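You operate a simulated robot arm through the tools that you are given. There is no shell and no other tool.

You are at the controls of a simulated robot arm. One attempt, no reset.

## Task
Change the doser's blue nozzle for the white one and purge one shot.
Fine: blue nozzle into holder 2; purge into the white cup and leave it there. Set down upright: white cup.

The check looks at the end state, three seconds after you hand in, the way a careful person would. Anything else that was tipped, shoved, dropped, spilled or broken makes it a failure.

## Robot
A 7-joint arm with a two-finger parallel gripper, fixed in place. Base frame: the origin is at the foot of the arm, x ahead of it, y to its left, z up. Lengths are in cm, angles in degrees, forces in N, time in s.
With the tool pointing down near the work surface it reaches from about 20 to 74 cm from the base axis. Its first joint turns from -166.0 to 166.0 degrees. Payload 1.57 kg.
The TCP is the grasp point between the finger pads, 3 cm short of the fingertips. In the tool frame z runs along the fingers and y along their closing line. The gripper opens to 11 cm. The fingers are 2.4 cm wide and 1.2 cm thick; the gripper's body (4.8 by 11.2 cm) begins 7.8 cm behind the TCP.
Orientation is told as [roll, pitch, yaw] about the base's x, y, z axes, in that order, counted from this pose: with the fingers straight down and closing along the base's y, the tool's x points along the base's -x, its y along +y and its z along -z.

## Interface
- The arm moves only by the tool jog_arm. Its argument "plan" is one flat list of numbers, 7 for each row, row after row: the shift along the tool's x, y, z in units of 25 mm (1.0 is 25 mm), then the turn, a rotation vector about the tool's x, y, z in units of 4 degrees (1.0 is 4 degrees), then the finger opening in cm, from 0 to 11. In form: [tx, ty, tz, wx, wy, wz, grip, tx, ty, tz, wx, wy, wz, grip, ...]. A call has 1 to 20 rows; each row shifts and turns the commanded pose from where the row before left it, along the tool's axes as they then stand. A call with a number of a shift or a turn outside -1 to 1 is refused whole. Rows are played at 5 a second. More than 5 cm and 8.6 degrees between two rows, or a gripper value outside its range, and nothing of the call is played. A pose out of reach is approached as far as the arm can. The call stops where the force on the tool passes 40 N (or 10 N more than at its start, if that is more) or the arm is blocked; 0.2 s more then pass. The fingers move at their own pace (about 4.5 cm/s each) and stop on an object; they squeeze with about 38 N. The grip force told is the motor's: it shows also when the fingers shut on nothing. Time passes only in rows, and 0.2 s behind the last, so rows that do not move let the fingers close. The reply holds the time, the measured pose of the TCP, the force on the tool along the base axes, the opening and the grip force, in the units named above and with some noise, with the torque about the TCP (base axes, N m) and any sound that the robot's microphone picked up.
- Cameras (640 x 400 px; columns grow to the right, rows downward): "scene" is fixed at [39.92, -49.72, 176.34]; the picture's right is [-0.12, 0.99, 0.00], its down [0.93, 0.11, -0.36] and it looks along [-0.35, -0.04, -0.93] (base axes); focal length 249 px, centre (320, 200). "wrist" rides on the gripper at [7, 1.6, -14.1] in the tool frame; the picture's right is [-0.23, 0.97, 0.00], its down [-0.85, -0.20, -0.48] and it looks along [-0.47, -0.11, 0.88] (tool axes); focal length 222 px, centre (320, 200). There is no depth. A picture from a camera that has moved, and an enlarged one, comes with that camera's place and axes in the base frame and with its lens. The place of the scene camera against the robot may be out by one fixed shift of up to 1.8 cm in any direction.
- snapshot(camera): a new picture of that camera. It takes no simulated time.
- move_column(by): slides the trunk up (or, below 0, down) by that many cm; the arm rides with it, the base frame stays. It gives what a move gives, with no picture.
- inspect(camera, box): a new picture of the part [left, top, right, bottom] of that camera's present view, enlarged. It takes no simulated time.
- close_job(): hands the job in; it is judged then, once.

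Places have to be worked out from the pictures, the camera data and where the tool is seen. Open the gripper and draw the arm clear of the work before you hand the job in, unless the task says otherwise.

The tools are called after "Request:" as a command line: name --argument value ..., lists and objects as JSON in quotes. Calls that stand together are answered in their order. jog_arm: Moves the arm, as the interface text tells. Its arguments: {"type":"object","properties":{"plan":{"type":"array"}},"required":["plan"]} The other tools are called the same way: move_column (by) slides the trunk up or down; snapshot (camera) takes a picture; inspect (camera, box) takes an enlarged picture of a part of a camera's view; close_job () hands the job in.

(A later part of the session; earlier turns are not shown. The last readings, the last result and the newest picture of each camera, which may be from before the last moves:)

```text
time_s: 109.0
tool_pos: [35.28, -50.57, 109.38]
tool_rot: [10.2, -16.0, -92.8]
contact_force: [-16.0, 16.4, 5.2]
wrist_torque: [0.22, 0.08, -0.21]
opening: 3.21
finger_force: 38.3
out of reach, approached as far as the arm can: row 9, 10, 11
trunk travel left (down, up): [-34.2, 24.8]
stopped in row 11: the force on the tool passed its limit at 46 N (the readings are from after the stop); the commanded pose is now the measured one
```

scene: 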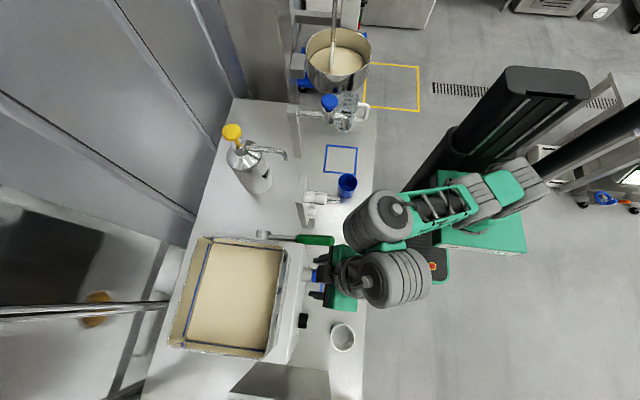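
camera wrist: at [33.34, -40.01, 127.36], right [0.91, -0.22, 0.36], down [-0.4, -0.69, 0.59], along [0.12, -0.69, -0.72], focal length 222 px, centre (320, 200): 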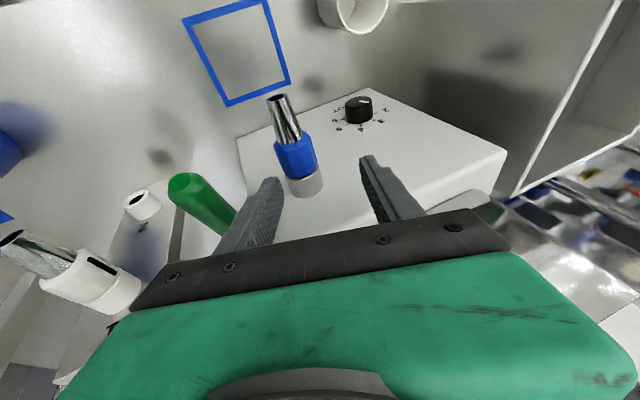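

The arm reported a reach limit earlier than before and loaded up to about 23 N. I hold one row to see where it settles.

Request:
jog_arm --plan '[0, 0, 0, 0, 0, 0, 2.5]'

Request:
inspect --camera "scene" --box '[260, 150, 520, 330]'

```text
time_s: 109.4
tool_pos: [35.36, -50.61, 109.43]
tool_rot: [10.2, -16.0, -92.9]
contact_force: [-20.7, 16.1, 5.5]
wrist_torque: [0.19, -0.01, 0.42]
opening: 3.21
finger_force: 37.3
trunk travel left (down, up): [-34.2, 24.8]
```

```text
2.22 times, centred on (390, 240) of scene
camera zoom: at [39.92, -49.72, 176.34], right [-0.12, 0.99, 0.0], down [0.93, 0.11, -0.36], along [-0.35, -0.04, -0.93], focal length 554 px, centre (164, 111)
```

zoom: 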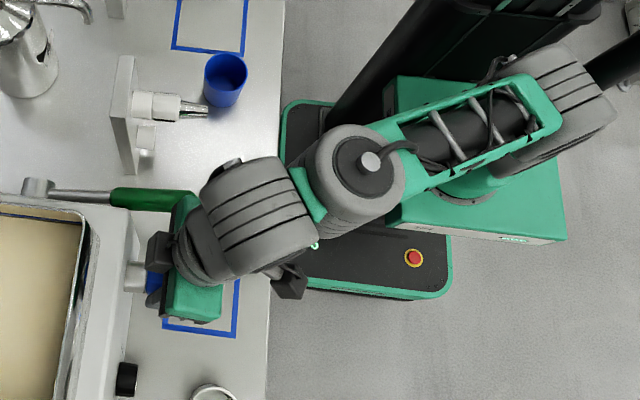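

The residual force is just arm deviation: the wrist camera bracket seems to foul the forearm when the hand tilts outward in this orientation. Flipping the hand (camera on the outer/top side) should allow a level tool and long twists. I release the collar (it stays threaded) and lift clear.

Request:
jog_arm --plan '[0, 0, 0, 0, 0, 0, 4.5, 0, 0, 0, 0, 0, 0, 6.5, 0, 0, 0, 0, 0, 0, 6.5]'

Request:
move_column --by 14

Request:
inspect --camera "scene" --box '[290, 250, 370, 310]'

```text
time_s: 110.2
tool_pos: [35.8, -50.95, 109.16]
tool_rot: [10.1, -15.8, -92.9]
contact_force: [0.1, 0.0, 0.9]
wrist_torque: [0.01, 0.03, -0.03]
opening: 6.5
finger_force: 0.0
trunk travel left (down, up): [-34.2, 24.8]
```

```text
time_s: 111.8
tool_pos: [35.73, -50.78, 123.07]
tool_rot: [10.0, -15.9, -92.7]
contact_force: [-0.2, -0.7, 0.4]
wrist_torque: [0.01, -0.01, 0.02]
opening: 6.52
finger_force: 0.1
trunk travel left (down, up): [-48.2, 10.8]
```

```text
6.67 times, centred on (330, 280) of scene
camera zoom: at [39.92, -49.72, 176.34], right [-0.12, 0.99, 0.0], down [0.93, 0.11, -0.36], along [-0.35, -0.04, -0.93], focal length 1662 px, centre (253, -333)
```

zoom: 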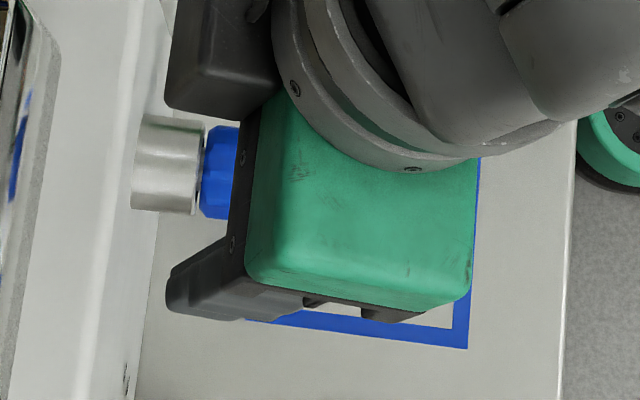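

The nozzle stays seated on its thread. I back off, bring the tool vertical, and move toward the start location where the hand has room to turn.

Request:
jog_arm --plan '[0.66, 0.07, -0.6, 0, 0, 0, 6, 0.66, 0.07, -0.6, 0, 0, 0, 6, 0.66, 0.07, -0.6, 0, 0, 0, 6, 0.66, 0.07, -0.6, 0, 0, 0, 6, 0.66, 0.07, -0.6, 0.62, 1, -0.17, 6, 0.4, 0, 0, 0.62, 1, -0.17, 6, 0.4, -0.5, 0, 0.62, 1, -0.17, 6, 0.3, -0.7, 0, 0.62, 1, -0.17, 6, 0.3, -0.7, 0, 0, 0, 0, 6, 0.3, -0.7, 0, 0, 0, 0, 6, 0.3, -0.7, 0, 0, 0, 0, 6, 0, -0.7, 0, 0, 0, 0, 6]'

```text
time_s: 114.4
tool_pos: [26.98, -36.36, 125.59]
tool_rot: [-0.4, -0.2, -88.7]
contact_force: [0.4, -0.4, -0.1]
wrist_torque: [0.02, 0.0, 0.02]
opening: 6.01
finger_force: 0.0
out of reach, approached as far as the arm can: row 4, 5, 6
trunk travel left (down, up): [-48.2, 10.8]
```

Next I go to the original start spot and turn the hand from yaw -89 back toward 0, in small steps.

Request:
jog_arm --plan '[0.49, -0.35, -0.4, 0, 0, 0, 6, 0.49, -0.35, -0.4, 0, 0, 0, 6, 0.49, -0.35, -0.4, 0, 0, 0, 6, 0, 0, 0, 0, 0, -0.8, 6, 0, 0, 0, 0, 0, -0.8, 6, 0, 0, 0, 0, 0, -0.8, 6, 0, 0, 0, 0, 0, -0.8, 6, 0, 0, 0, 0, 0, -0.8, 6, 0, 0, 0, 0, 0, -0.8, 6, 0, 0, 0, 0, 0, -0.8, 6, 0, 0, 0, 0, 0, -0.8, 6, 0, 0, 0, 0, 0, -0.8, 6, 0, 0, 0, 0, 0, -0.8, 6, 0, 0, 0, 0, 0, -0.8, 6, 0, 0, 0, 0, 0, -0.8, 6, 0, 0, 0, 0, 0, -0.8, 6, 0, 0, 0, 0, 0, -0.8, 6]'

```text
time_s: 118.0
tool_pos: [24.22, -32.9, 128.62]
tool_rot: [-0.5, 0.3, -43.8]
contact_force: [0.4, 0.0, 0.1]
wrist_torque: [0.01, -0.01, 0.0]
opening: 6.01
finger_force: 0.0
trunk travel left (down, up): [-48.2, 10.8]
```

The turn goes through here without contact. I continue past yaw 0.

Request:
jog_arm --plan '[0, 0, 0, 0, 0, -0.8, 6, 0, 0, 0, 0, 0, -0.8, 6, 0, 0, 0, 0, 0, -0.8, 6, 0, 0, 0, 0, 0, -0.8, 6, 0, 0, 0, 0, 0, -0.8, 6, 0, 0, 0, 0, 0, -0.8, 6, 0, 0, 0, 0, 0, -0.8, 6, 0, 0, 0, 0, 0, -0.8, 6, 0, 0, 0, 0, 0, -0.8, 6, 0, 0, 0, 0, 0, -0.8, 6, 0, 0, 0, 0, 0, -0.8, 6, 0, 0, 0, 0, 0, -0.8, 6, 0, 0, 0, 0, 0, -0.8, 6, 0, 0, 0, 0, 0, -0.8, 6, 0, 0, 0, 0, 0, -0.8, 6, 0, 0, 0, 0, 0, -0.8, 6, 0, 0, 0, 0, 0, -0.8, 6, 0, 0, 0, 0, 0, -0.8, 6]'

```text
time_s: 121.8
tool_pos: [24.12, -32.78, 128.51]
tool_rot: [-0.1, 0.4, 13.8]
contact_force: [0.3, 0.5, 0.2]
wrist_torque: [0.03, 0.03, 0.02]
opening: 6.02
finger_force: 0.0
trunk travel left (down, up): [-48.2, 10.8]
```

Yaw is now +14 with no trouble. I keep turning toward +90.

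Request:
jog_arm --plan '[0, 0, 0, 0, 0, -1, 6, 0, 0, 0, 0, 0, -1, 6, 0, 0, 0, 0, 0, -1, 6, 0, 0, 0, 0, 0, -1, 6, 0, 0, 0, 0, 0, -1, 6, 0, 0, 0, 0, 0, -1, 6, 0, 0, 0, 0, 0, -1, 6, 0, 0, 0, 0, 0, -1, 6, 0, 0, 0, 0, 0, -1, 6, 0, 0, 0, 0, 0, -1, 6, 0, 0, 0, 0, 0, -1, 6, 0, 0, 0, 0, 0, -1, 6, 0, 0, 0, 0, 0, -1, 6, 0, 0, 0, 0, 0, -1, 6, 0, 0, 0, 0, 0, -1, 6, 0, 0, 0, 0, 0, -1, 6, 0, 0, 0, 0, 0, -1, 6, 0, 0, 0, 0, 0, -1, 6, 0, 0, 0, 0, 0, -1, 6]'

Request:
snapshot --camera "wrist"

Request:
snapshot --camera "scene"

```text
time_s: 125.8
tool_pos: [24.18, -32.85, 128.52]
tool_rot: [0.5, 0.2, 89.8]
contact_force: [0.2, 0.1, -0.1]
wrist_torque: [-0.02, 0.02, -0.03]
opening: 5.99
finger_force: 0.0
trunk travel left (down, up): [-48.2, 10.8]
```

```text
taken
camera wrist: at [22.69, -39.58, 142.84], right [-0.97, 0.23, 0.01], down [0.21, 0.86, 0.47], along [0.1, 0.46, -0.88], focal length 222 px, centre (320, 200)
```

wrist: 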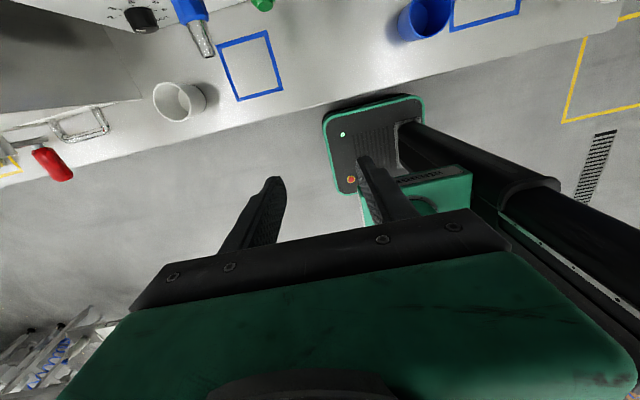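

```text
taken
```

scene: 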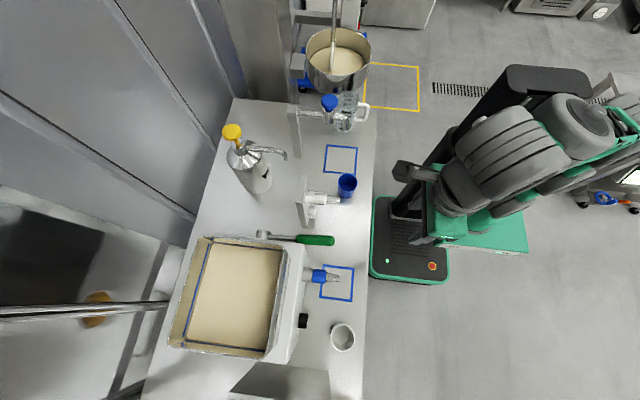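

The hand is flipped to yaw +90 (camera outboard). I move out to about (33, -42) at height and start tilting the fingers toward the doser.

Request:
jog_arm --plan '[0.72, -0.72, 0, 0, 0, 0, 6, 0.72, -0.72, 0, 0, 0, 0, 6, 0.72, -0.72, 0, 0, 0, 0, 6, 0.72, -0.72, 0, 0, 0, 0, 6, 0.72, -0.72, 0, 0, 0, 0, 6, 0, 0, 0, 0, 0.7, 0, 6, 0, 0, 0, 0, 0.7, 0, 6, 0, 0, 0, 0, 0.7, 0, 6, 0, 0, 0, 0, 0.7, 0, 6, 0, 0, 0, 0, 0.7, 0, 6, 0, 0, 0, 0, 0.7, 0, 6, 0, 0, 0, 0, 0.7, 0, 6, 0, 0, 0, 0, 0.7, 0, 6]'

```text
time_s: 128.6
tool_pos: [33.17, -41.97, 128.65]
tool_rot: [0.5, 22.8, 90.0]
contact_force: [0.0, 0.9, -0.5]
wrist_torque: [-0.02, -0.01, 0.0]
opening: 5.96
finger_force: 0.0
trunk travel left (down, up): [-48.2, 10.8]
```

No limits so far at 23°. I continue the tilt toward 65°.

Request:
jog_arm --plan '[0, 0, 0, 0, 0.7, 0, 6, 0, 0, 0, 0, 0.7, 0, 6, 0, 0, 0, 0, 0.7, 0, 6, 0, 0, 0, 0, 0.7, 0, 6, 0, 0, 0, 0, 0.7, 0, 6, 0, 0, 0, 0, 0.7, 0, 6, 0, 0, 0, 0, 0.7, 0, 6, 0, 0, 0, 0, 0.7, 0, 6, 0, 0, 0, 0, 0.7, 0, 6, 0, 0, 0, 0, 0.7, 0, 6, 0, 0, 0, 0, 0.7, 0, 6, 0, 0, 0, 0, 0.7, 0, 6, 0, 0, 0, 0, 0.7, 0, 6, 0, 0, 0, 0, 0.7, 0, 6, 0, 0, 0, 0, 0.7, 0, 6]'

```text
time_s: 131.8
tool_pos: [34.49, -41.29, 133.4]
tool_rot: [0.9, 41.6, 90.0]
contact_force: [0.3, 0.4, 0.8]
wrist_torque: [-0.01, 0.0, 0.0]
opening: 5.98
finger_force: 0.1
out of reach, approached as far as the arm can: row 5, 6, 7, 8, 10, 12, 14
trunk travel left (down, up): [-48.2, 10.8]
```

Same tilt limit as before, so it is inherent to the arm and ratcheting it is. While the hand is away I check how far the blue collar has backed off.

Request:
inspect --camera "scene" --box '[300, 262, 345, 290]'

Request:
snapshot --camera "wrist"

```text
14.22 times, centred on (322, 276) of scene
camera zoom: at [39.92, -49.72, 176.34], right [-0.12, 0.99, 0.0], down [0.93, 0.11, -0.36], along [-0.35, -0.04, -0.93], focal length 3545 px, centre (284, -881)
```

zoom: 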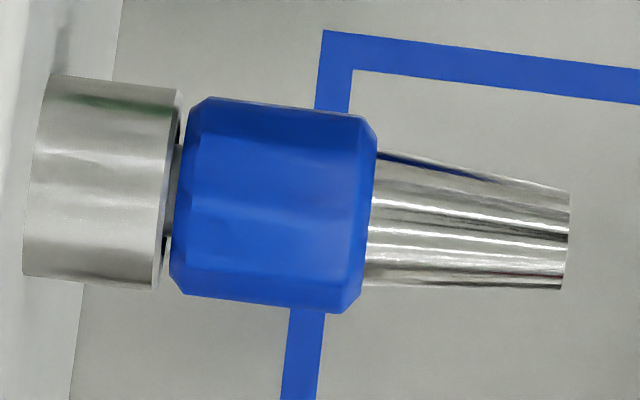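

```text
taken
camera wrist: at [33.07, -36.95, 148.8], right [-0.97, 0.18, -0.14], down [0.21, 0.96, -0.21], along [0.1, -0.23, -0.97], focal length 222 px, centre (320, 200)
```

wrist: 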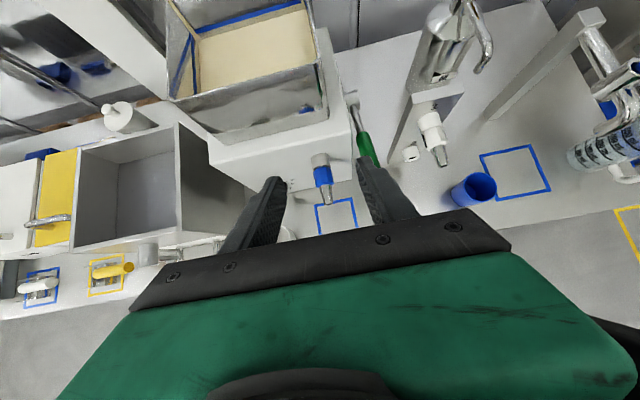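

The collar has moved out about 1.8 mm over roughly 90°, consistent with a quarter-turn ramp that may now be at its release angle. Before re-gripping, I test whether slower tilting extends the reach, in free air.

Request:
jog_arm --plan '[0, 0, 0, 0, 0.25, 0, 6, 0, 0, 0, 0, 0.25, 0, 6, 0, 0, 0, 0, 0.25, 0, 6, 0, 0, 0, 0, 0.25, 0, 6, 0, 0, 0, 0, 0.25, 0, 6, 0, 0, 0, 0, 0.25, 0, 6, 0, 0, 0, 0, 0.25, 0, 6, 0, 0, 0, 0, 0.25, 0, 6]'

```text
time_s: 133.6
tool_pos: [34.45, -41.29, 133.84]
tool_rot: [1.0, 42.3, 90.1]
contact_force: [0.1, -0.1, -0.2]
wrist_torque: [0.02, -0.01, -0.02]
opening: 6.0
finger_force: 0.1
out of reach, approached as far as the arm can: row 1, 2, 5, 8
trunk travel left (down, up): [-48.2, 10.8]
```

The limit is real, so I return to the yaw -90 orientation with the camera bracket on the robot side, which suits the rack better. First I untilt and go back to the turning spot.

Request:
jog_arm --plan '[0, 0, 0, 0, -0.9, 0, 6, 0, 0, 0, 0, -0.9, 0, 6, 0, 0, 0, 0, -0.9, 0, 6, 0, 0, 0, 0, -0.9, 0, 6, 0, 0, 0, 0, -0.9, 0, 6, 0, 0, 0, 0, -0.9, 0, 6, 0, 0, 0, 0, -0.9, 0, 6, 0, 0, 0, 0, -0.9, 0, 6, 0, 0, 0, 0, -0.9, 0, 6, 0, 0, 0, 0, -0.9, 0, 6, 0, 0, 0, 0, -0.9, 0, 6, 0, 0, 0, 0, -0.6, 0, 6, -0.6, 0.8, 0.3, 0, 0, 0, 6, -0.6, 0.8, 0.3, 0, 0, 0, 6, -0.6, 0.8, 0.3, 0, 0, 0, 6, -0.6, 0.8, 0.3, 0, 0, 0, 6, -0.6, 0.8, 0.3, 0, 0, 0, 6]'

```text
time_s: 137.2
tool_pos: [23.87, -32.58, 127.68]
tool_rot: [0.6, 3.8, 89.5]
contact_force: [0.6, 0.2, 0.2]
wrist_torque: [-0.03, 0.0, 0.0]
opening: 6.02
finger_force: 0.0
out of reach, approached as far as the arm can: row 9, 10, 11
trunk travel left (down, up): [-48.2, 10.8]
```

The hand is near vertical at the turning spot. I rotate back toward yaw -90 in three calls.

Request:
jog_arm --plan '[0, 0, 0, 0, -0.9, 0, 6, 0, 0, 0, 0, 0, 1, 6, 0, 0, 0, 0, 0, 1, 6, 0, 0, 0, 0, 0, 1, 6, 0, 0, 0, 0, 0, 1, 6, 0, 0, 0, 0, 0, 1, 6, 0, 0, 0, 0, 0, 1, 6, 0, 0, 0, 0, 0, 1, 6, 0, 0, 0, 0, 0, 1, 6, 0, 0, 0, 0, 0, 1, 6, 0, 0, 0, 0, 0, 1, 6, 0, 0, 0, 0, 0, 1, 6, 0, 0, 0, 0, 0, 1, 6, 0, 0, 0, 0, 0, 1, 6, 0, 0, 0, 0, 0, 1, 6, 0, 0, 0, 0, 0, 1, 6, 0, 0, 0, 0, 0, 1, 6, 0, 0, 0, 0, 0, 1, 6, 0, 0, 0, 0, 0, 1, 6, 0, 0, 0, 0, 0, 1, 6]'

Request:
jog_arm --plan '[0, 0, 0, 0, 0, 1, 6, 0, 0, 0, 0, 0, 1, 6, 0, 0, 0, 0, 0, 1, 6, 0, 0, 0, 0, 0, 1, 6, 0, 0, 0, 0, 0, 1, 6, 0, 0, 0, 0, 0, 1, 6, 0, 0, 0, 0, 0, 1, 6, 0, 0, 0, 0, 0, 1, 6, 0, 0, 0, 0, 0, 1, 6, 0, 0, 0, 0, 0, 1, 6, 0, 0, 0, 0, 0, 1, 6, 0, 0, 0, 0, 0, 1, 6, 0, 0, 0, 0, 0, 1, 6, 0, 0, 0, 0, 0, 1, 6, 0, 0, 0, 0, 0, 1, 6, 0, 0, 0, 0, 0, 1, 6, 0, 0, 0, 0, 0, 1, 6, 0, 0, 0, 0, 0, 1, 6, 0, 0, 0, 0, 0, 1, 6, 0, 0, 0, 0, 0, 1, 6]'

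```text
time_s: 141.4
tool_pos: [23.89, -32.82, 127.66]
tool_rot: [-0.2, 0.7, 13.4]
contact_force: [0.4, 0.0, 0.1]
wrist_torque: [-0.01, 0.0, 0.03]
opening: 6.01
finger_force: 0.1
trunk travel left (down, up): [-48.2, 10.8]
```

```text
time_s: 145.6
tool_pos: [23.74, -32.89, 127.67]
tool_rot: [-0.7, 0.1, -66.7]
contact_force: [0.9, 0.3, 1.5]
wrist_torque: [-0.01, 0.02, 0.0]
opening: 5.99
finger_force: 0.0
trunk travel left (down, up): [-48.2, 10.8]
```

Continuing to yaw -90, then out to the pre-grasp area above the nozzle and tilt 15°, the same path that worked before.

Request:
jog_arm --plan '[0, 0, 0, 0, 0, 0.97, 6, 0, 0, 0, 0, 0, 0.97, 6, 0, 0, 0, 0, 0, 0.97, 6, 0, 0, 0, 0, 0, 0.97, 6, 0, 0, 0, 0, 0, 0.97, 6, 0, 0, 0, 0, 0, 0.97, 6, -0.71, 0.675, 0.3, 0, 0, 0, 6, -0.71, 0.675, 0.3, 0, 0, 0, 6, -0.71, 0.675, 0.3, 0, 0, 0, 6, -0.71, 0.675, 0.3, 0, 0, 0, 6, -0.71, 0.675, 0.3, 0, 0, 0, 6, -0.71, 0.675, 0.3, 0, 0, 0, 6, -0.71, 0.675, 0.3, 0, 0, 0, 6, 0, 0, 0, 0, -0.75, 0, 6, 0, 0, 0, 0, -0.75, 0, 6, 0, 0, 0, 0, -0.75, 0, 6, 0, 0, 0, 0, -0.75, 0, 6, 0, 0, 0, 0, -0.75, 0, 6]'

```text
time_s: 149.4
tool_pos: [35.68, -45.34, 122.34]
tool_rot: [-0.7, -15.2, -89.6]
contact_force: [-0.5, 0.9, -0.1]
wrist_torque: [0.02, 0.0, -0.02]
opening: 6.01
finger_force: 0.0
trunk travel left (down, up): [-48.2, 10.8]
```

Now the -20° lean and the slide to the collar's y, then lower with the trunk.

Request:
jog_arm --plan '[0, 0, 0, -0.81, 0, 0.22, 6.5, 0, 0, 0, -0.81, 0, 0.22, 6.5, 0, 0, 0, -0.81, 0, 0.22, 6.5, 0, 0, 0, -0.81, 0, 0.22, 6.5, 0, 0, 0, -0.81, 0, 0.22, 6.5, 0, 0, 0, -0.81, 0, 0.22, 6.5, -0.5, 0, 0.135, 0, 0, 0, 6.5, -0.5, 0, 0.135, 0, 0, 0, 6.5, -0.5, -0.05, 0.135, 0, 0, 0, 6.5, -0.5, -0.04, 0.135, 0, 0, 0, 6.5, 0, 0, 0, 0, 0, 0, 6.5]'

Request:
move_column --by -12

```text
time_s: 151.8
tool_pos: [35.59, -50.42, 122.26]
tool_rot: [20.1, -14.3, -95.0]
contact_force: [-0.5, 0.9, 0.4]
wrist_torque: [0.0, 0.02, 0.01]
opening: 6.51
finger_force: 0.3
trunk travel left (down, up): [-48.2, 10.8]
```

```text
time_s: 153.3
tool_pos: [35.57, -50.44, 110.3]
tool_rot: [20.0, -14.3, -95.1]
contact_force: [0.6, 0.3, 0.5]
wrist_torque: [0.01, -0.03, 0.04]
opening: 6.5
finger_force: 0.1
trunk travel left (down, up): [-36.2, 22.8]
```

Last centimeter down, then close and test a gentle pull at the present (about 90°) angle.

Request:
move_column --by -1

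Request:
jog_arm --plan '[0, -0.04, 0, 0, 0, 0, 6, 0, 0, 0, 0, 0, 0, 4.5, 0, 0, 0, 0, 0, 0, 3.5, 0, 0, 0, 0, 0, 0, 2.5, 0, 0, 0, 0, 0, 0, 2.5, 0, 0, 0, 0, 0, 0, 2.5]'

Request:
jog_arm --plan '[0.039, 0, -0.01, 0, 0, 0, 2.5, 0.039, 0, -0.01, 0, 0, 0, 2.5, 0.039, 0, -0.01, 0, 0, 0, 2.5, 0, 0, 0, 0, 0, 0, 2.5]'

```text
time_s: 153.9
tool_pos: [35.65, -50.35, 109.36]
tool_rot: [20.0, -14.3, -94.9]
contact_force: [-0.5, -0.3, -0.5]
wrist_torque: [0.01, -0.01, -0.01]
opening: 6.52
finger_force: 0.0
trunk travel left (down, up): [-35.2, 23.8]
```

```text
time_s: 155.3
tool_pos: [35.44, -50.49, 109.24]
tool_rot: [20.1, -14.3, -95.1]
contact_force: [-4.1, 1.2, -1.5]
wrist_torque: [0.15, -0.01, -0.44]
opening: 3.24
finger_force: 38.1
trunk travel left (down, up): [-35.2, 23.8]
```

```text
time_s: 156.3
tool_pos: [35.56, -50.31, 109.14]
tool_rot: [20.2, -14.2, -95.1]
contact_force: [-2.2, -23.7, 3.9]
wrist_torque: [-0.13, 0.01, 0.03]
opening: 3.24
finger_force: 37.6
trunk travel left (down, up): [-35.2, 23.8]
```

Still threaded (24 N at 3 mm). I ease back and make another slow stroke at 2° per row, feeding out slightly.

Request:
jog_arm --plan '[-0.1, 0, 0.027, 0, 0, 0, 2.5, 0.002, 0, 0, 0.5, 0, -0.135, 2.5, 0.002, 0, 0, 0.5, 0, -0.135, 2.5, 0.002, 0, 0, 0.5, 0, -0.135, 2.5, 0.002, 0, 0, 0.5, 0, -0.135, 2.5, 0.002, 0, 0, 0.5, 0, -0.135, 2.5, 0.002, 0, 0, 0.5, 0, -0.135, 2.5, 0, 0, 0, 0, 0, 0, 2.5]'

```text
time_s: 158.1
tool_pos: [35.55, -50.43, 109.24]
tool_rot: [8.2, -14.9, -92.0]
contact_force: [-13.2, 7.4, -5.5]
wrist_torque: [-0.14, 0.04, -0.08]
opening: 3.26
finger_force: 38.5
out of reach, approached as far as the arm can: row 7
trunk travel left (down, up): [-35.2, 23.8]
```

This direction now runs out at about +8° roll, but the twist itself is free. I open, swing back to a -26° lean (about 1 cm above the lever handle by my estimate), and check the view.

Request:
jog_arm --plan '[0, 0, 0, 0, 0, 0, 4.5, 0, 0, 0, 0, 0, 0, 6, 0, 0, 0, -0.77, 0, 0.2, 6, 0, 0, 0, -0.77, 0, 0.2, 6, 0, 0, 0, -0.77, 0, 0.2, 6, 0, 0, 0, -0.77, 0, 0.2, 6, 0, 0, 0, -0.77, 0, 0.2, 6, 0, 0, 0, -0.77, 0, 0.2, 6, 0, 0, 0, -0.77, 0, 0.2, 6, 0, 0, 0, -0.77, 0, 0.2, 6, 0, 0, 0, -0.77, 0, 0.2, 6, 0, 0, 0, -0.77, 0, 0.2, 6, 0, 0, 0, 0, 0, 0, 6]'

Request:
snapshot --camera "wrist"

Request:
inspect --camera "scene" --box '[270, 220, 370, 300]'

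```text
time_s: 160.9
tool_pos: [36.15, -52.25, 111.6]
tool_rot: [33.2, -12.7, -97.7]
contact_force: [-6.3, 6.5, -13.6]
wrist_torque: [0.5, -0.09, -0.24]
opening: 7.19
finger_force: 6.2
out of reach, approached as far as the arm can: row 9, 10, 11, 12
trunk travel left (down, up): [-35.2, 23.8]
```

```text
taken
camera wrist: at [31.06, -41.84, 122.62], right [0.79, -0.21, 0.57], down [-0.53, -0.71, 0.47], along [0.3, -0.67, -0.67], focal length 222 px, centre (320, 200)
```

wrist: 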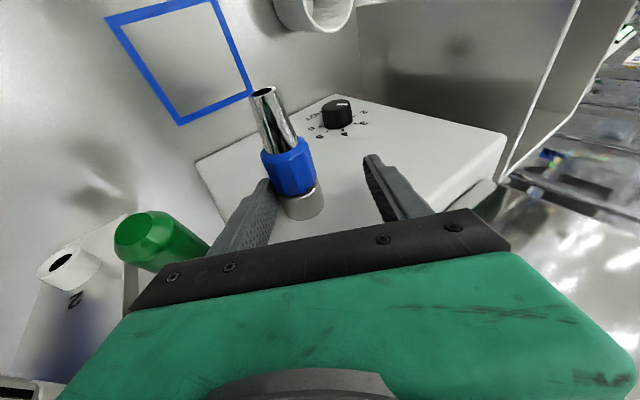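

```text
5.00 times, centred on (320, 260) of scene
camera zoom: at [39.92, -49.72, 176.34], right [-0.12, 0.99, 0.0], down [0.93, 0.11, -0.36], along [-0.35, -0.04, -0.93], focal length 1246 px, centre (320, -100)
```

zoom: 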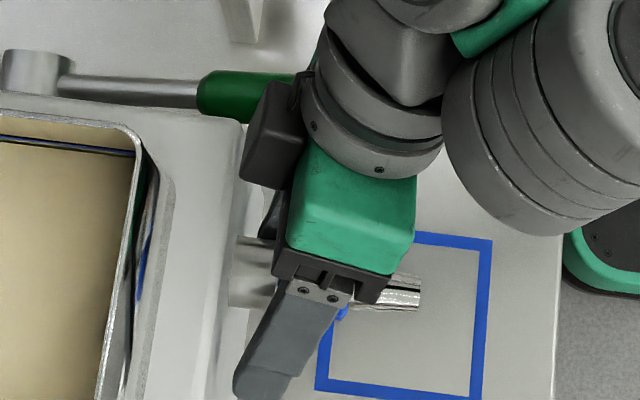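

I over-rotated (the lean went to -33°) and the arm drifted, with a finger now lightly touching the collar. I reverse the lean by about 13° while re-centering on the nozzle axis.

Request:
jog_arm --plan '[0.1, -0.2, 0, 0.5, 0, -0.13, 7.5, 0.2, -0.2, 0.1, 0.77, 0, -0.2, 7, 0.25, -0.17, 0.15, 0.77, 0, -0.2, 6.5, 0.28, -0.17, 0.16, 0.77, 0, -0.2, 6.5, 0, 0, 0, 0.3, 0, -0.08, 6.5, 0, 0, 0, 0, 0, 0, 6.5]'

Request:
inspect --camera "wrist" --box '[200, 60, 440, 220]'

Request:
inspect --camera "scene" --box '[270, 220, 370, 300]'

```text
time_s: 162.3
tool_pos: [35.19, -50.58, 109.41]
tool_rot: [20.1, -14.2, -94.8]
contact_force: [0.8, -1.1, -0.3]
wrist_torque: [-0.01, -0.02, 0.01]
opening: 6.49
finger_force: 0.1
trunk travel left (down, up): [-35.2, 23.8]
```

```text
2.50 times, centred on (320, 140) of wrist
camera zoom: at [32.74, -39.99, 121.24], right [0.9, -0.21, 0.38], down [-0.41, -0.7, 0.58], along [0.14, -0.68, -0.72], focal length 555 px, centre (320, 350)
```

zoom: 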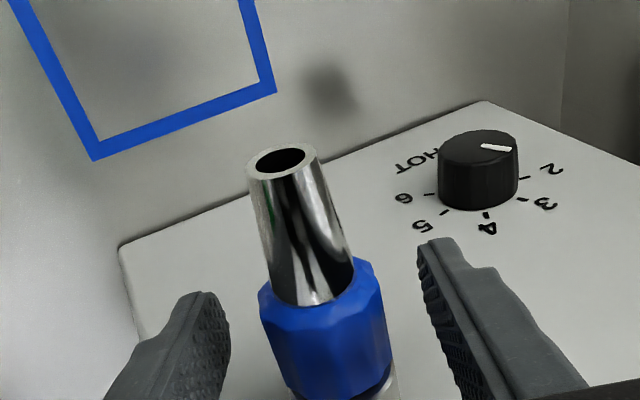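

```text
5.00 times, centred on (320, 260) of scene
camera zoom: at [39.92, -49.72, 176.34], right [-0.12, 0.99, 0.0], down [0.93, 0.11, -0.36], along [-0.35, -0.04, -0.93], focal length 1246 px, centre (320, -100)
```

zoom: 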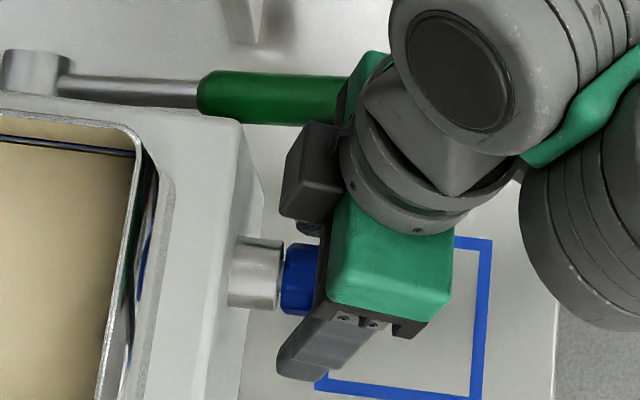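

The pose is recovered and the nozzle is untouched. The arm's elbow also settled into a different posture, which may allow more stroke. I re-center, grip, and twist slowly.

Request:
jog_arm --plan '[0.02, 0.08, 0, 0, 0, 0, 6, 0, 0, 0, 0, 0, 0, 4.5, 0, 0, 0, 0, 0, 0, 3.5, 0, 0, 0, 0, 0, 0, 2.5, 0, 0, 0, 0, 0, 0, 2.5, 0.002, 0, 0, 0.5, 0, -0.135, 2.5, 0.002, 0, 0, 0.5, 0, -0.135, 2.5, 0.002, 0, 0, 0.5, 0, -0.135, 2.5, 0.002, 0, 0, 0.5, 0, -0.135, 2.5, 0.002, 0, 0, 0.5, 0, -0.135, 2.5, 0.002, 0, 0, 0.5, 0, -0.135, 2.5, 0, 0, 0, 0, 0, 0, 2.5]'

```text
time_s: 164.9
tool_pos: [35.48, -50.42, 109.47]
tool_rot: [8.0, -15.2, -91.8]
contact_force: [8.5, -17.9, 10.4]
wrist_torque: [0.21, -0.02, -0.94]
opening: 3.19
finger_force: 37.6
out of reach, approached as far as the arm can: row 11
trunk travel left (down, up): [-35.2, 23.8]
```

The limit again comes 12° into the stroke while the torque about the axis is zero, so it is the arm, not the nozzle. I release, lift with the trunk, and map the lean range in free air to find a better posture.

Request:
jog_arm --plan '[0, 0, 0, 0, 0, 0, 4.5, 0, 0, 0, 0, 0, 0, 6.5, 0, 0, 0, 0, 0, 0, 6.5]'

Request:
move_column --by 13

Request:
jog_arm --plan '[0, 0, 0, 0.5, 0, -0.135, 6.5, 0, 0, 0, 0.5, 0, -0.135, 6.5, 0, 0, 0, 0.5, 0, -0.135, 6.5, 0, 0, 0, 0.5, 0, -0.135, 6.5, 0, 0, 0, 0.5, 0, -0.135, 6.5]'

Request:
snapshot --camera "scene"

```text
time_s: 165.7
tool_pos: [35.52, -50.06, 109.3]
tool_rot: [7.8, -14.8, -91.7]
contact_force: [-0.5, -0.1, -0.7]
wrist_torque: [0.03, 0.01, 0.02]
opening: 6.51
finger_force: 0.1
trunk travel left (down, up): [-35.2, 23.8]
```

```text
time_s: 167.3
tool_pos: [35.45, -50.12, 122.33]
tool_rot: [7.8, -14.9, -91.7]
contact_force: [-0.4, -0.2, -1.0]
wrist_torque: [-0.01, 0.01, 0.01]
opening: 6.51
finger_force: 0.1
trunk travel left (down, up): [-48.2, 10.8]
```

```text
time_s: 168.5
tool_pos: [37.69, -50.54, 123.02]
tool_rot: [3.4, -13.0, -89.6]
contact_force: [-1.0, 0.1, -0.3]
wrist_torque: [-0.03, 0.03, 0.0]
opening: 6.49
finger_force: 0.0
out of reach, approached as far as the arm can: row 1, 2, 3
trunk travel left (down, up): [-48.2, 10.8]
```

```text
taken
```

scene: 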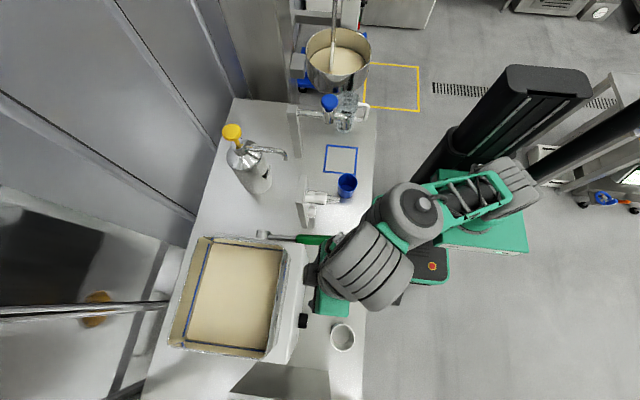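

The limit region comes and goes with posture. With the hand lifted I check the collar gap again to see how much the last strokes gained.

Request:
inspect --camera "scene" --box '[300, 262, 345, 290]'

Request:
snapshot --camera "wrist"

```text
14.22 times, centred on (322, 276) of scene
camera zoom: at [39.92, -49.72, 176.34], right [-0.12, 0.99, 0.0], down [0.93, 0.11, -0.36], along [-0.35, -0.04, -0.93], focal length 3545 px, centre (284, -881)
```

zoom: 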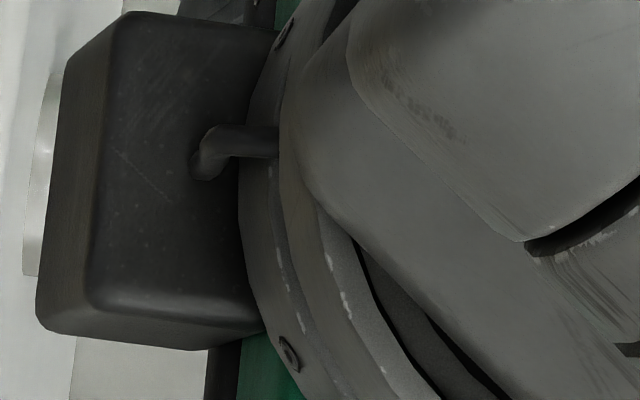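

```text
taken
camera wrist: at [38.46, -40.46, 135.48], right [0.97, -0.2, 0.11], down [-0.22, -0.73, 0.65], along [-0.05, -0.65, -0.76], focal length 222 px, centre (320, 200)
```

wrist: 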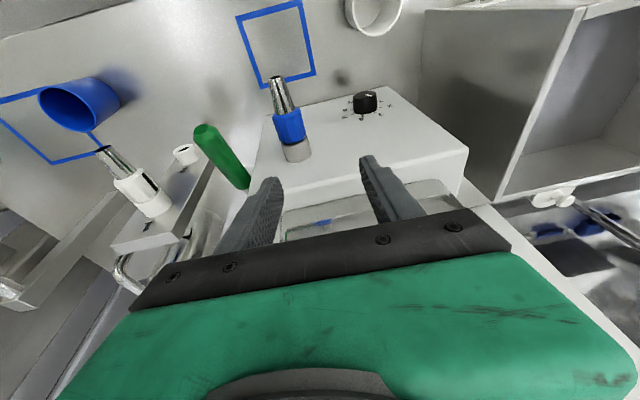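

Request:
inspect --camera "wrist" --box '[260, 70, 330, 170]'

```text
4.00 times, centred on (295, 120) of wrist
camera zoom: at [38.46, -40.46, 135.48], right [0.97, -0.2, 0.11], down [-0.22, -0.73, 0.65], along [-0.05, -0.65, -0.76], focal length 888 px, centre (420, 520)
```

zoom: 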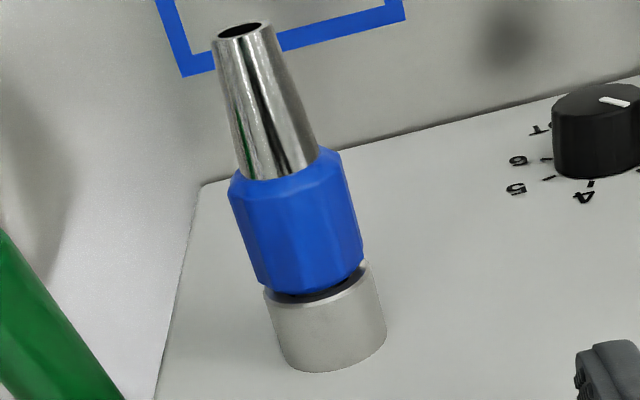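

The gap at the collar is clearly open now (about 2–3 mm). In free air I keep leaning toward +x from this spot to see whether a better posture is found.

Request:
jog_arm --plan '[0.1, 0, -0.1, 0.5, 0, -0.13, 6.5, 0.1, 0, -0.1, 0.5, 0, -0.13, 6.5, 0, 0, 0, 0.5, 0, -0.13, 6.5, 0, 0, 0, 0.5, 0, -0.13, 6.5, 0, 0, 0, 0.5, 0, -0.13, 6.5, 0, 0, 0, 0.5, 0, -0.13, 6.5, 0, 0, 0, 0.5, 0, -0.13, 6.5, 0, 0, 0, 0.5, 0, -0.13, 6.5, 0, 0, 0, 0.5, 0, -0.13, 6.5, 0, 0, 0, 0.5, 0, -0.13, 6.5]'

```text
time_s: 170.7
tool_pos: [35.86, -47.27, 122.06]
tool_rot: [-13.4, -12.7, -85.3]
contact_force: [0.3, -0.3, 0.0]
wrist_torque: [0.04, 0.04, -0.02]
opening: 6.47
finger_force: 0.1
out of reach, approached as far as the arm can: row 5, 7, 8, 9, 10
trunk travel left (down, up): [-48.2, 10.8]
```

Fitting all the limit poses together, they lie on one sphere: the arm has simply been at full stretch because the trunk was too low for these heights. So the fix is the opposite of what I tried: raise the trunk to near its top and work with the hand low relative to it.

Request:
move_column --by 10

Request:
jog_arm --plan '[0.2, 0, 0.5, -0.5, 0, 0.13, 6.5, 0.2, 0, 0.5, -0.5, 0, 0.13, 6.5, 0.2, 0, 0.5, -0.5, 0, 0.13, 6.5, 0.2, 0, 0.5, -0.5, 0, 0.13, 6.5, 0.2, 0, 0.5, -0.5, 0, 0.13, 6.5, 0.2, 0, 0.5, -0.5, 0, 0.13, 6.5, 0.2, 0, 0.5, -0.3, 0, 0.08, 6.5]'

```text
time_s: 172.0
tool_pos: [36.02, -47.42, 132.12]
tool_rot: [-13.4, -12.7, -85.3]
contact_force: [0.3, 0.6, -0.1]
wrist_torque: [-0.02, -0.03, -0.02]
opening: 6.48
finger_force: 0.1
trunk travel left (down, up): [-58.2, 0.8]
```

```text
time_s: 173.6
tool_pos: [34.81, -45.96, 123.11]
tool_rot: [0.7, -13.1, -88.8]
contact_force: [-0.6, 0.2, -0.1]
wrist_torque: [-0.01, 0.03, 0.0]
opening: 6.5
finger_force: 0.0
trunk travel left (down, up): [-58.2, 0.8]
```

No flags this time. I test the tilt from here: 28° more toward level.

Request:
jog_arm --plan '[0.1, 0, 0, 0, -0.7, 0, 6.5, 0.1, 0, 0, 0, -0.7, 0, 6.5, 0.1, 0, 0, 0, -0.7, 0, 6.5, 0.1, 0, 0, 0, -0.7, 0, 6.5, 0, 0, 0, 0, -0.7, 0, 6.5, 0, 0, 0, 0, -0.7, 0, 6.5, 0, 0, 0, 0, -0.7, 0, 6.5, 0, 0, 0, 0, -0.7, 0, 6.5, 0, 0, 0, 0, -0.7, 0, 6.5, 0, 0, 0, 0, -0.7, 0, 6.5]'

```text
time_s: 175.8
tool_pos: [40.05, -48.36, 137.6]
tool_rot: [0.5, -38.0, -89.0]
contact_force: [-0.4, 0.1, -1.3]
wrist_torque: [0.0, 0.01, 0.02]
opening: 6.53
finger_force: 0.0
out of reach, approached as far as the arm can: row 2, 3, 4, 5, 6, 7, 8, 9, 10
trunk travel left (down, up): [-58.2, 0.8]
```

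The solver moved up and out instead, so the picture is now clear. There are two limits: full stretch, and the tool must stay at about 90° or more from the forearm. That means a near-vertical tool with leans toward +x works best at the doser with a high trunk, which is also away from the lever. I untilt and come down to that posture.

Request:
jog_arm --plan '[0.45, -0.18, 0.47, 0, 0.75, 0, 6.5, 0.42, -0.18, 0.49, 0, 0.75, 0, 6.5, 0.4, -0.18, 0.51, 0, 0.75, 0, 6.5, 0.37, -0.18, 0.52, 0, 0.75, 0, 6.5, 0.34, -0.18, 0.54, 0, 0.75, 0, 6.5, 0.31, -0.18, 0.55, 0, 0.75, 0, 6.5, 0.28, -0.18, 0.56, 0, 0.75, 0, 6.5, 0.26, -0.18, 0.57, 0, 0.75, 0, 6.5, 0.23, -0.18, 0.58, 0, 0.75, 0, 6.5, 0.19, -0.18, 0.59, 0, 0.75, 0, 6.5]'

```text
time_s: 178.0
tool_pos: [35.68, -46.51, 121.88]
tool_rot: [0.5, -8.0, -89.0]
contact_force: [-0.6, 0.5, -0.5]
wrist_torque: [0.01, 0.04, 0.02]
opening: 6.48
finger_force: 0.0
trunk travel left (down, up): [-58.2, 0.8]
```

No flags. Now the free-air lean test toward +x from here.

Request:
jog_arm --plan '[0, 0, 0, 0.8, 0, -0.11, 6.5, 0, 0, 0, 0.8, 0, -0.11, 6.5, 0, 0, 0, 0.8, 0, -0.11, 6.5, 0, 0, 0, 0.8, 0, -0.11, 6.5, 0, 0, 0, 0.8, 0, -0.11, 6.5, 0, 0, 0, 0.8, 0, -0.11, 6.5, 0, 0, 0, 0.8, 0, -0.11, 6.5, 0, 0, 0, 0.8, 0, -0.11, 6.5, 0, 0, 0, 0.8, 0, -0.11, 6.5, 0, 0, 0, 0.8, 0, -0.11, 6.5]'

```text
time_s: 180.2
tool_pos: [35.33, -46.38, 121.44]
tool_rot: [-22.1, -7.5, -85.9]
contact_force: [0.4, -0.3, 0.2]
wrist_torque: [0.01, 0.01, 0.03]
opening: 6.5
finger_force: 0.1
out of reach, approached as far as the arm can: row 8, 9, 10
trunk travel left (down, up): [-58.2, 0.8]
```

The lean range here reaches +22°, and it will grow lower down. I set the lean to about +16° and line up so that I can come onto the collar straight along the tool axis.

Request:
jog_arm --plan '[0, 0, 0, -0.8, 0, 0.11, 6.5, 0, 0, 0, -0.8, 0, 0.11, 6.5, -0.36, 0.46, 0.15, 0, 0, 0, 6.5, -0.36, 0.45, 0.15, 0, 0, 0, 6.5, -0.35, 0.45, 0.15, 0, 0, 0, 6.5]'

```text
time_s: 181.4
tool_pos: [38.55, -49.05, 119.87]
tool_rot: [-17.1, -7.7, -86.5]
contact_force: [0.4, 0.0, 0.2]
wrist_torque: [-0.02, -0.02, -0.02]
opening: 6.51
finger_force: 0.0
trunk travel left (down, up): [-58.2, 0.8]
```

Lined up. I advance 11 cm along the tool axis onto the collar.

Request:
jog_arm --plan '[0, 0.01, 0.74, 0, 0, 0, 6.5, 0, 0.01, 0.74, 0, 0, 0, 6.5, 0, 0.01, 0.74, 0, 0, 0, 6.5, 0, 0.01, 0.74, 0, 0, 0, 6.5, 0, 0.01, 0.74, 0, 0, 0, 6.5, 0, 0.01, 0.74, 0, 0, 0, 6.5, 0, 0, 0, 0, 0, 0, 6.5]'

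Request:
inspect --camera "wrist" --box '[200, 60, 440, 220]'

Request:
inspect --camera "scene" --box '[270, 220, 400, 320]'

```text
time_s: 183.0
tool_pos: [35.48, -50.83, 109.08]
tool_rot: [-17.0, -7.8, -86.6]
contact_force: [-0.1, 0.3, -0.2]
wrist_torque: [-0.04, 0.0, -0.03]
opening: 6.49
finger_force: 0.2
trunk travel left (down, up): [-58.2, 0.8]
```

```text
2.50 times, centred on (320, 140) of wrist
camera zoom: at [40.71, -41.52, 121.34], right [0.94, -0.21, -0.25], down [0.0, -0.78, 0.63], along [-0.33, -0.59, -0.74], focal length 555 px, centre (320, 350)
```

zoom: 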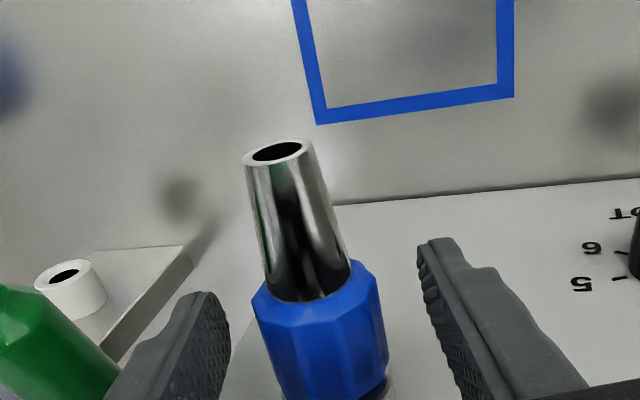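

```text
4.00 times, centred on (335, 270) of scene
camera zoom: at [39.92, -49.72, 176.34], right [-0.12, 0.99, 0.0], down [0.93, 0.11, -0.36], along [-0.35, -0.04, -0.93], focal length 997 px, centre (260, -80)
```

zoom: 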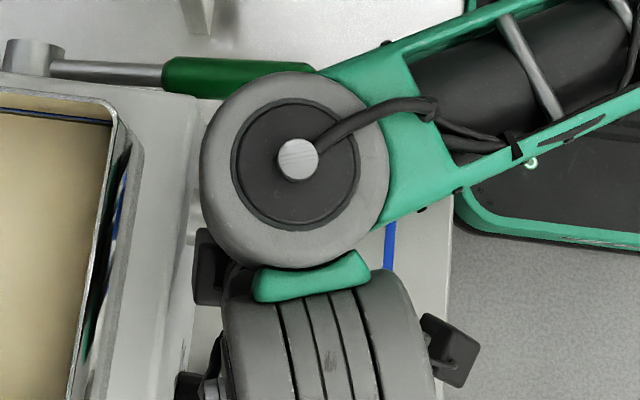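

Clean approach, centered on the collar, no flags. I grip and turn slowly toward +x lean (still counter-clockwise), watching the load.

Request:
jog_arm --plan '[0.03, 0, -0.06, 0, 0, 0, 6, 0, 0, 0, 0, 0, 0, 4.5, 0, 0, 0, 0, 0, 0, 3.5, 0, 0, 0, 0, 0, 0, 2.5, 0, 0, 0, 0, 0, 0, 2.5, 0.002, 0, 0, 0.6, 0, -0.083, 2.5, 0.002, 0, 0, 0.6, 0, -0.083, 2.5, 0.002, 0, 0, 0.6, 0, -0.083, 2.5, 0.002, 0, 0, 0.6, 0, -0.083, 2.5, 0, 0, 0, 0, 0, 0, 2.5]'

```text
time_s: 185.2
tool_pos: [35.72, -50.53, 109.4]
tool_rot: [-23.0, -7.3, -85.8]
contact_force: [-5.5, 22.3, -13.5]
wrist_torque: [-0.17, -0.03, -0.91]
opening: 3.28
finger_force: 37.5
out of reach, approached as far as the arm can: row 8, 9
trunk travel left (down, up): [-58.2, 0.8]
```

The limit came at +23° this time. I release and check how far back the hand can swing in this posture without flags.

Request:
jog_arm --plan '[0, 0, 0, 0, 0, 0, 4.5, 0, 0, 0, 0, 0, 0, 6, 0, 0, 0, 0, 0, 0, 6, -0.05, -0.06, 0.05, -0.7, 0, 0.1, 6, -0.05, -0.05, 0.05, -0.7, 0, 0.1, 6, 0, 0, 0, -0.7, 0, 0.1, 6, 0, 0, 0, -0.7, 0, 0.1, 6, 0, 0, 0, -0.7, 0, 0.1, 6, 0, 0, 0, -0.7, 0, 0.1, 6, 0, 0, 0, -0.7, 0, 0.1, 6, 0, 0, 0, 0, 0, 0, 6]'

```text
time_s: 187.6
tool_pos: [35.63, -51.63, 110.14]
tool_rot: [-3.1, -7.7, -88.6]
contact_force: [-0.9, -0.1, -0.4]
wrist_torque: [-0.01, -0.03, -0.01]
opening: 6.03
finger_force: 0.0
out of reach, approached as far as the arm can: row 10
trunk travel left (down, up): [-58.2, 0.8]
```

This posture only gives about 18° per stroke. A better way to turn the collar quickly is to roll it: press one finger pad on its +x side and move the whole arm straight down with the trunk, about 7 cm of travel or roughly 200°. I lift the hand off the collar and set the tool upright first.

Request:
jog_arm --plan '[-0.05, -0.03, -0.68, -0.1, 0, 0.014, 6, -0.05, 0, -0.68, -0.1, 0, 0.014, 6, -0.05, 0, -0.68, -0.1, 0, 0.014, 6, -0.05, 0, -0.68, -0.1, 0, 0.014, 6, -0.05, 0, -0.68, -0.1, 0, 0.014, 6, -0.05, 0, -0.68, -0.1, 0, 0.014, 6, -0.05, 0, -0.68, -0.1, 0, 0.014, 6]'

```text
time_s: 189.2
tool_pos: [35.99, -50.73, 121.96]
tool_rot: [-0.3, -8.1, -89.1]
contact_force: [-0.4, -0.5, 0.2]
wrist_torque: [0.0, 0.0, -0.01]
opening: 5.98
finger_force: 0.0
trunk travel left (down, up): [-58.2, 0.8]
```

Upright and clean at (36, -50.7, 122). I center for a 5 cm opening and lower the trunk so that the finger tips reach just past the collar axis.

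Request:
jog_arm --plan '[0, -0.3, 0, 0, 0, 0, 5, 0, 0, 0, 0, 0, 0, 5, 0, 0, 0, 0, 0, 0, 5]'

Request:
move_column --by -10.3

Request:
inspect --camera "wrist" --box '[200, 60, 440, 220]'

```text
time_s: 190.0
tool_pos: [35.28, -50.76, 121.99]
tool_rot: [-0.2, -7.9, -89.0]
contact_force: [-0.1, -0.1, -0.3]
wrist_torque: [0.03, -0.01, -0.03]
opening: 5.02
finger_force: 0.0
trunk travel left (down, up): [-58.2, 0.8]
```

```text
time_s: 191.4
tool_pos: [35.29, -50.76, 111.73]
tool_rot: [-0.2, -8.0, -89.1]
contact_force: [0.5, 0.1, 0.4]
wrist_torque: [0.02, -0.02, 0.05]
opening: 5.02
finger_force: 0.1
trunk travel left (down, up): [-47.9, 11.1]
```

```text
2.50 times, centred on (320, 140) of wrist
camera zoom: at [36.79, -41.77, 124.84], right [0.98, -0.21, 0.03], down [-0.18, -0.78, 0.59], along [-0.1, -0.59, -0.8], focal length 555 px, centre (320, 350)
```

zoom: 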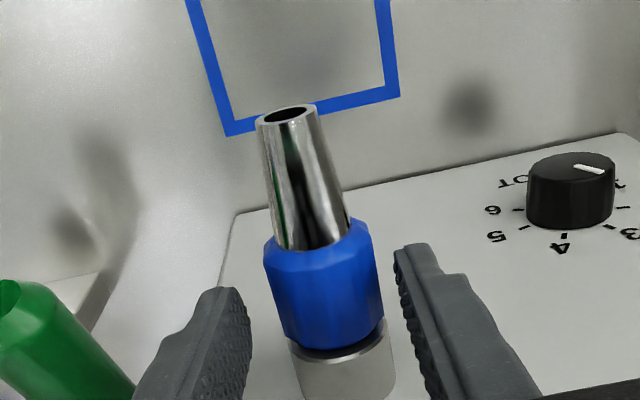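

The collar is well placed between the pads. I move the hand toward -x in small steps until the right pad touches with a light force.

Request:
jog_arm --plan '[0, -0.08, 0, 0, 0, 0, 5, 0, -0.08, 0, 0, 0, 0, 5, 0, -0.04, 0, 0, 0, 0, 5, 0, 0, 0, 0, 0, 0, 5]'

```text
time_s: 192.4
tool_pos: [34.73, -50.77, 111.63]
tool_rot: [-0.2, -8.0, -89.0]
contact_force: [-0.1, -0.1, -0.1]
wrist_torque: [-0.02, -0.02, 0.03]
opening: 4.99
finger_force: 0.0
trunk travel left (down, up): [-47.9, 11.1]
```

Request:
jog_arm --plan '[0, -0.04, 0, 0, 0, 0, 5, 0, -0.03, 0, 0, 0, 0, 5, 0, 0, 0, 0, 0, 0, 5]'

```text
time_s: 193.2
tool_pos: [34.58, -50.94, 111.64]
tool_rot: [-0.2, -8.0, -88.8]
contact_force: [2.1, 0.6, -0.5]
wrist_torque: [0.03, -0.07, -0.02]
opening: 5.19
finger_force: 0.8
trunk travel left (down, up): [-47.9, 11.1]
```

Contact felt (2 N), and the finger gives slightly. I press about 2 mm further for a firmer rolling contact.

Request:
jog_arm --plan '[0, -0.05, 0, 0, 0, 0, 5, 0, -0.05, 0, 0, 0, 0, 5, 0, 0, 0, 0, 0, 0, 5]'

```text
time_s: 194.0
tool_pos: [34.29, -50.84, 111.73]
tool_rot: [-0.1, -8.0, -89.0]
contact_force: [6.0, 0.1, -0.4]
wrist_torque: [0.0, -0.16, -0.06]
opening: 5.52
finger_force: 2.7
trunk travel left (down, up): [-47.9, 11.1]
```

6 N of side contact. Now I roll: trunk down 3 cm, reading the vertical drag.

Request:
move_column --by -3

Request:
inspect --camera "wrist" --box '[240, 80, 400, 220]'

```text
time_s: 194.7
tool_pos: [34.39, -50.85, 108.53]
tool_rot: [-0.2, -7.9, -89.0]
contact_force: [6.9, 1.5, -2.5]
wrist_torque: [-0.1, 0.11, -0.06]
opening: 5.58
finger_force: 3.2
trunk travel left (down, up): [-44.9, 14.1]
```

```text
2.86 times, centred on (320, 150) of wrist
camera zoom: at [35.96, -41.84, 121.71], right [0.98, -0.21, 0.03], down [-0.18, -0.78, 0.59], along [-0.1, -0.58, -0.81], focal length 635 px, centre (320, 343)
```

zoom: 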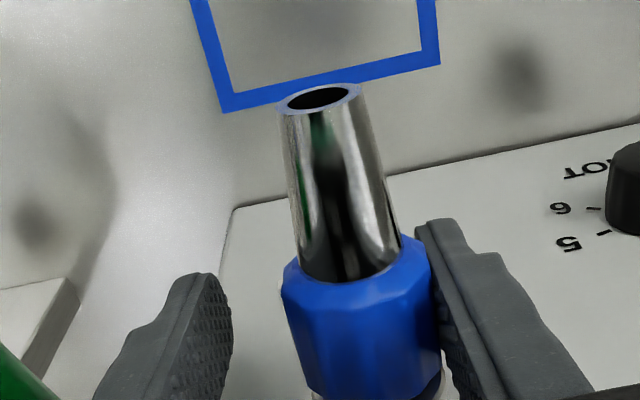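

The drag is small (2.5 N), consistent with rolling. I continue 4 cm down and then check the stripe.

Request:
move_column --by -4

Request:
inspect --camera "wrist" --box '[240, 80, 400, 220]'

```text
time_s: 195.6
tool_pos: [34.31, -50.82, 104.38]
tool_rot: [-0.3, -7.9, -89.0]
contact_force: [6.3, 1.4, -2.9]
wrist_torque: [-0.07, 0.35, -0.07]
opening: 5.56
finger_force: 3.4
trunk travel left (down, up): [-40.9, 18.1]
```

```text
2.86 times, centred on (320, 150) of wrist
camera zoom: at [35.95, -41.84, 117.69], right [0.98, -0.21, 0.03], down [-0.18, -0.78, 0.59], along [-0.1, -0.58, -0.81], focal length 635 px, centre (320, 343)
```

zoom: 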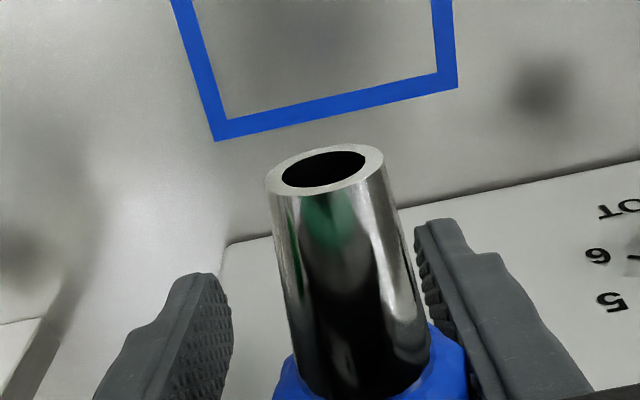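

I release the side contact and raise the trunk again to look at the collar and stripe.

Request:
jog_arm --plan '[0, 0.2, 0, 0, 0, 0, 5, 0, 0.2, 0, 0, 0, 0, 5, 0, 0, 0, 0, 0, 0, 5]'

Request:
move_column --by 7

Request:
inspect --camera "wrist" --box '[240, 80, 400, 220]'

```text
time_s: 196.4
tool_pos: [35.23, -50.87, 104.66]
tool_rot: [-0.2, -8.0, -89.0]
contact_force: [0.2, -0.3, -0.1]
wrist_torque: [0.01, 0.01, 0.01]
opening: 5.04
finger_force: 0.0
trunk travel left (down, up): [-40.9, 18.1]
```

```text
time_s: 197.4
tool_pos: [35.3, -50.91, 111.81]
tool_rot: [-0.2, -8.0, -89.0]
contact_force: [-0.5, -0.5, -0.7]
wrist_torque: [0.0, -0.02, 0.0]
opening: 5.01
finger_force: 0.1
trunk travel left (down, up): [-47.9, 11.1]
```

```text
2.86 times, centred on (320, 150) of wrist
camera zoom: at [36.88, -41.83, 124.82], right [0.98, -0.21, 0.03], down [-0.18, -0.78, 0.59], along [-0.1, -0.59, -0.8], focal length 635 px, centre (320, 343)
```

zoom: 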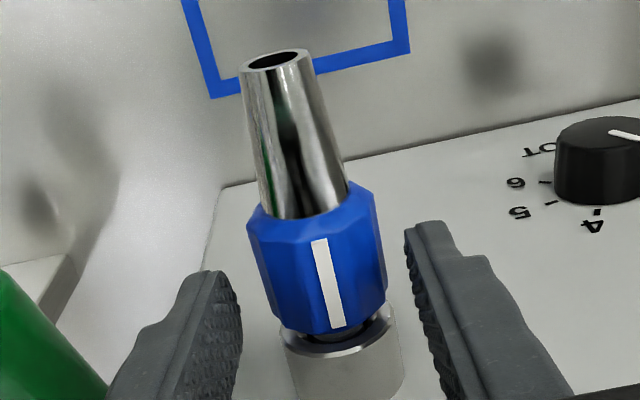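

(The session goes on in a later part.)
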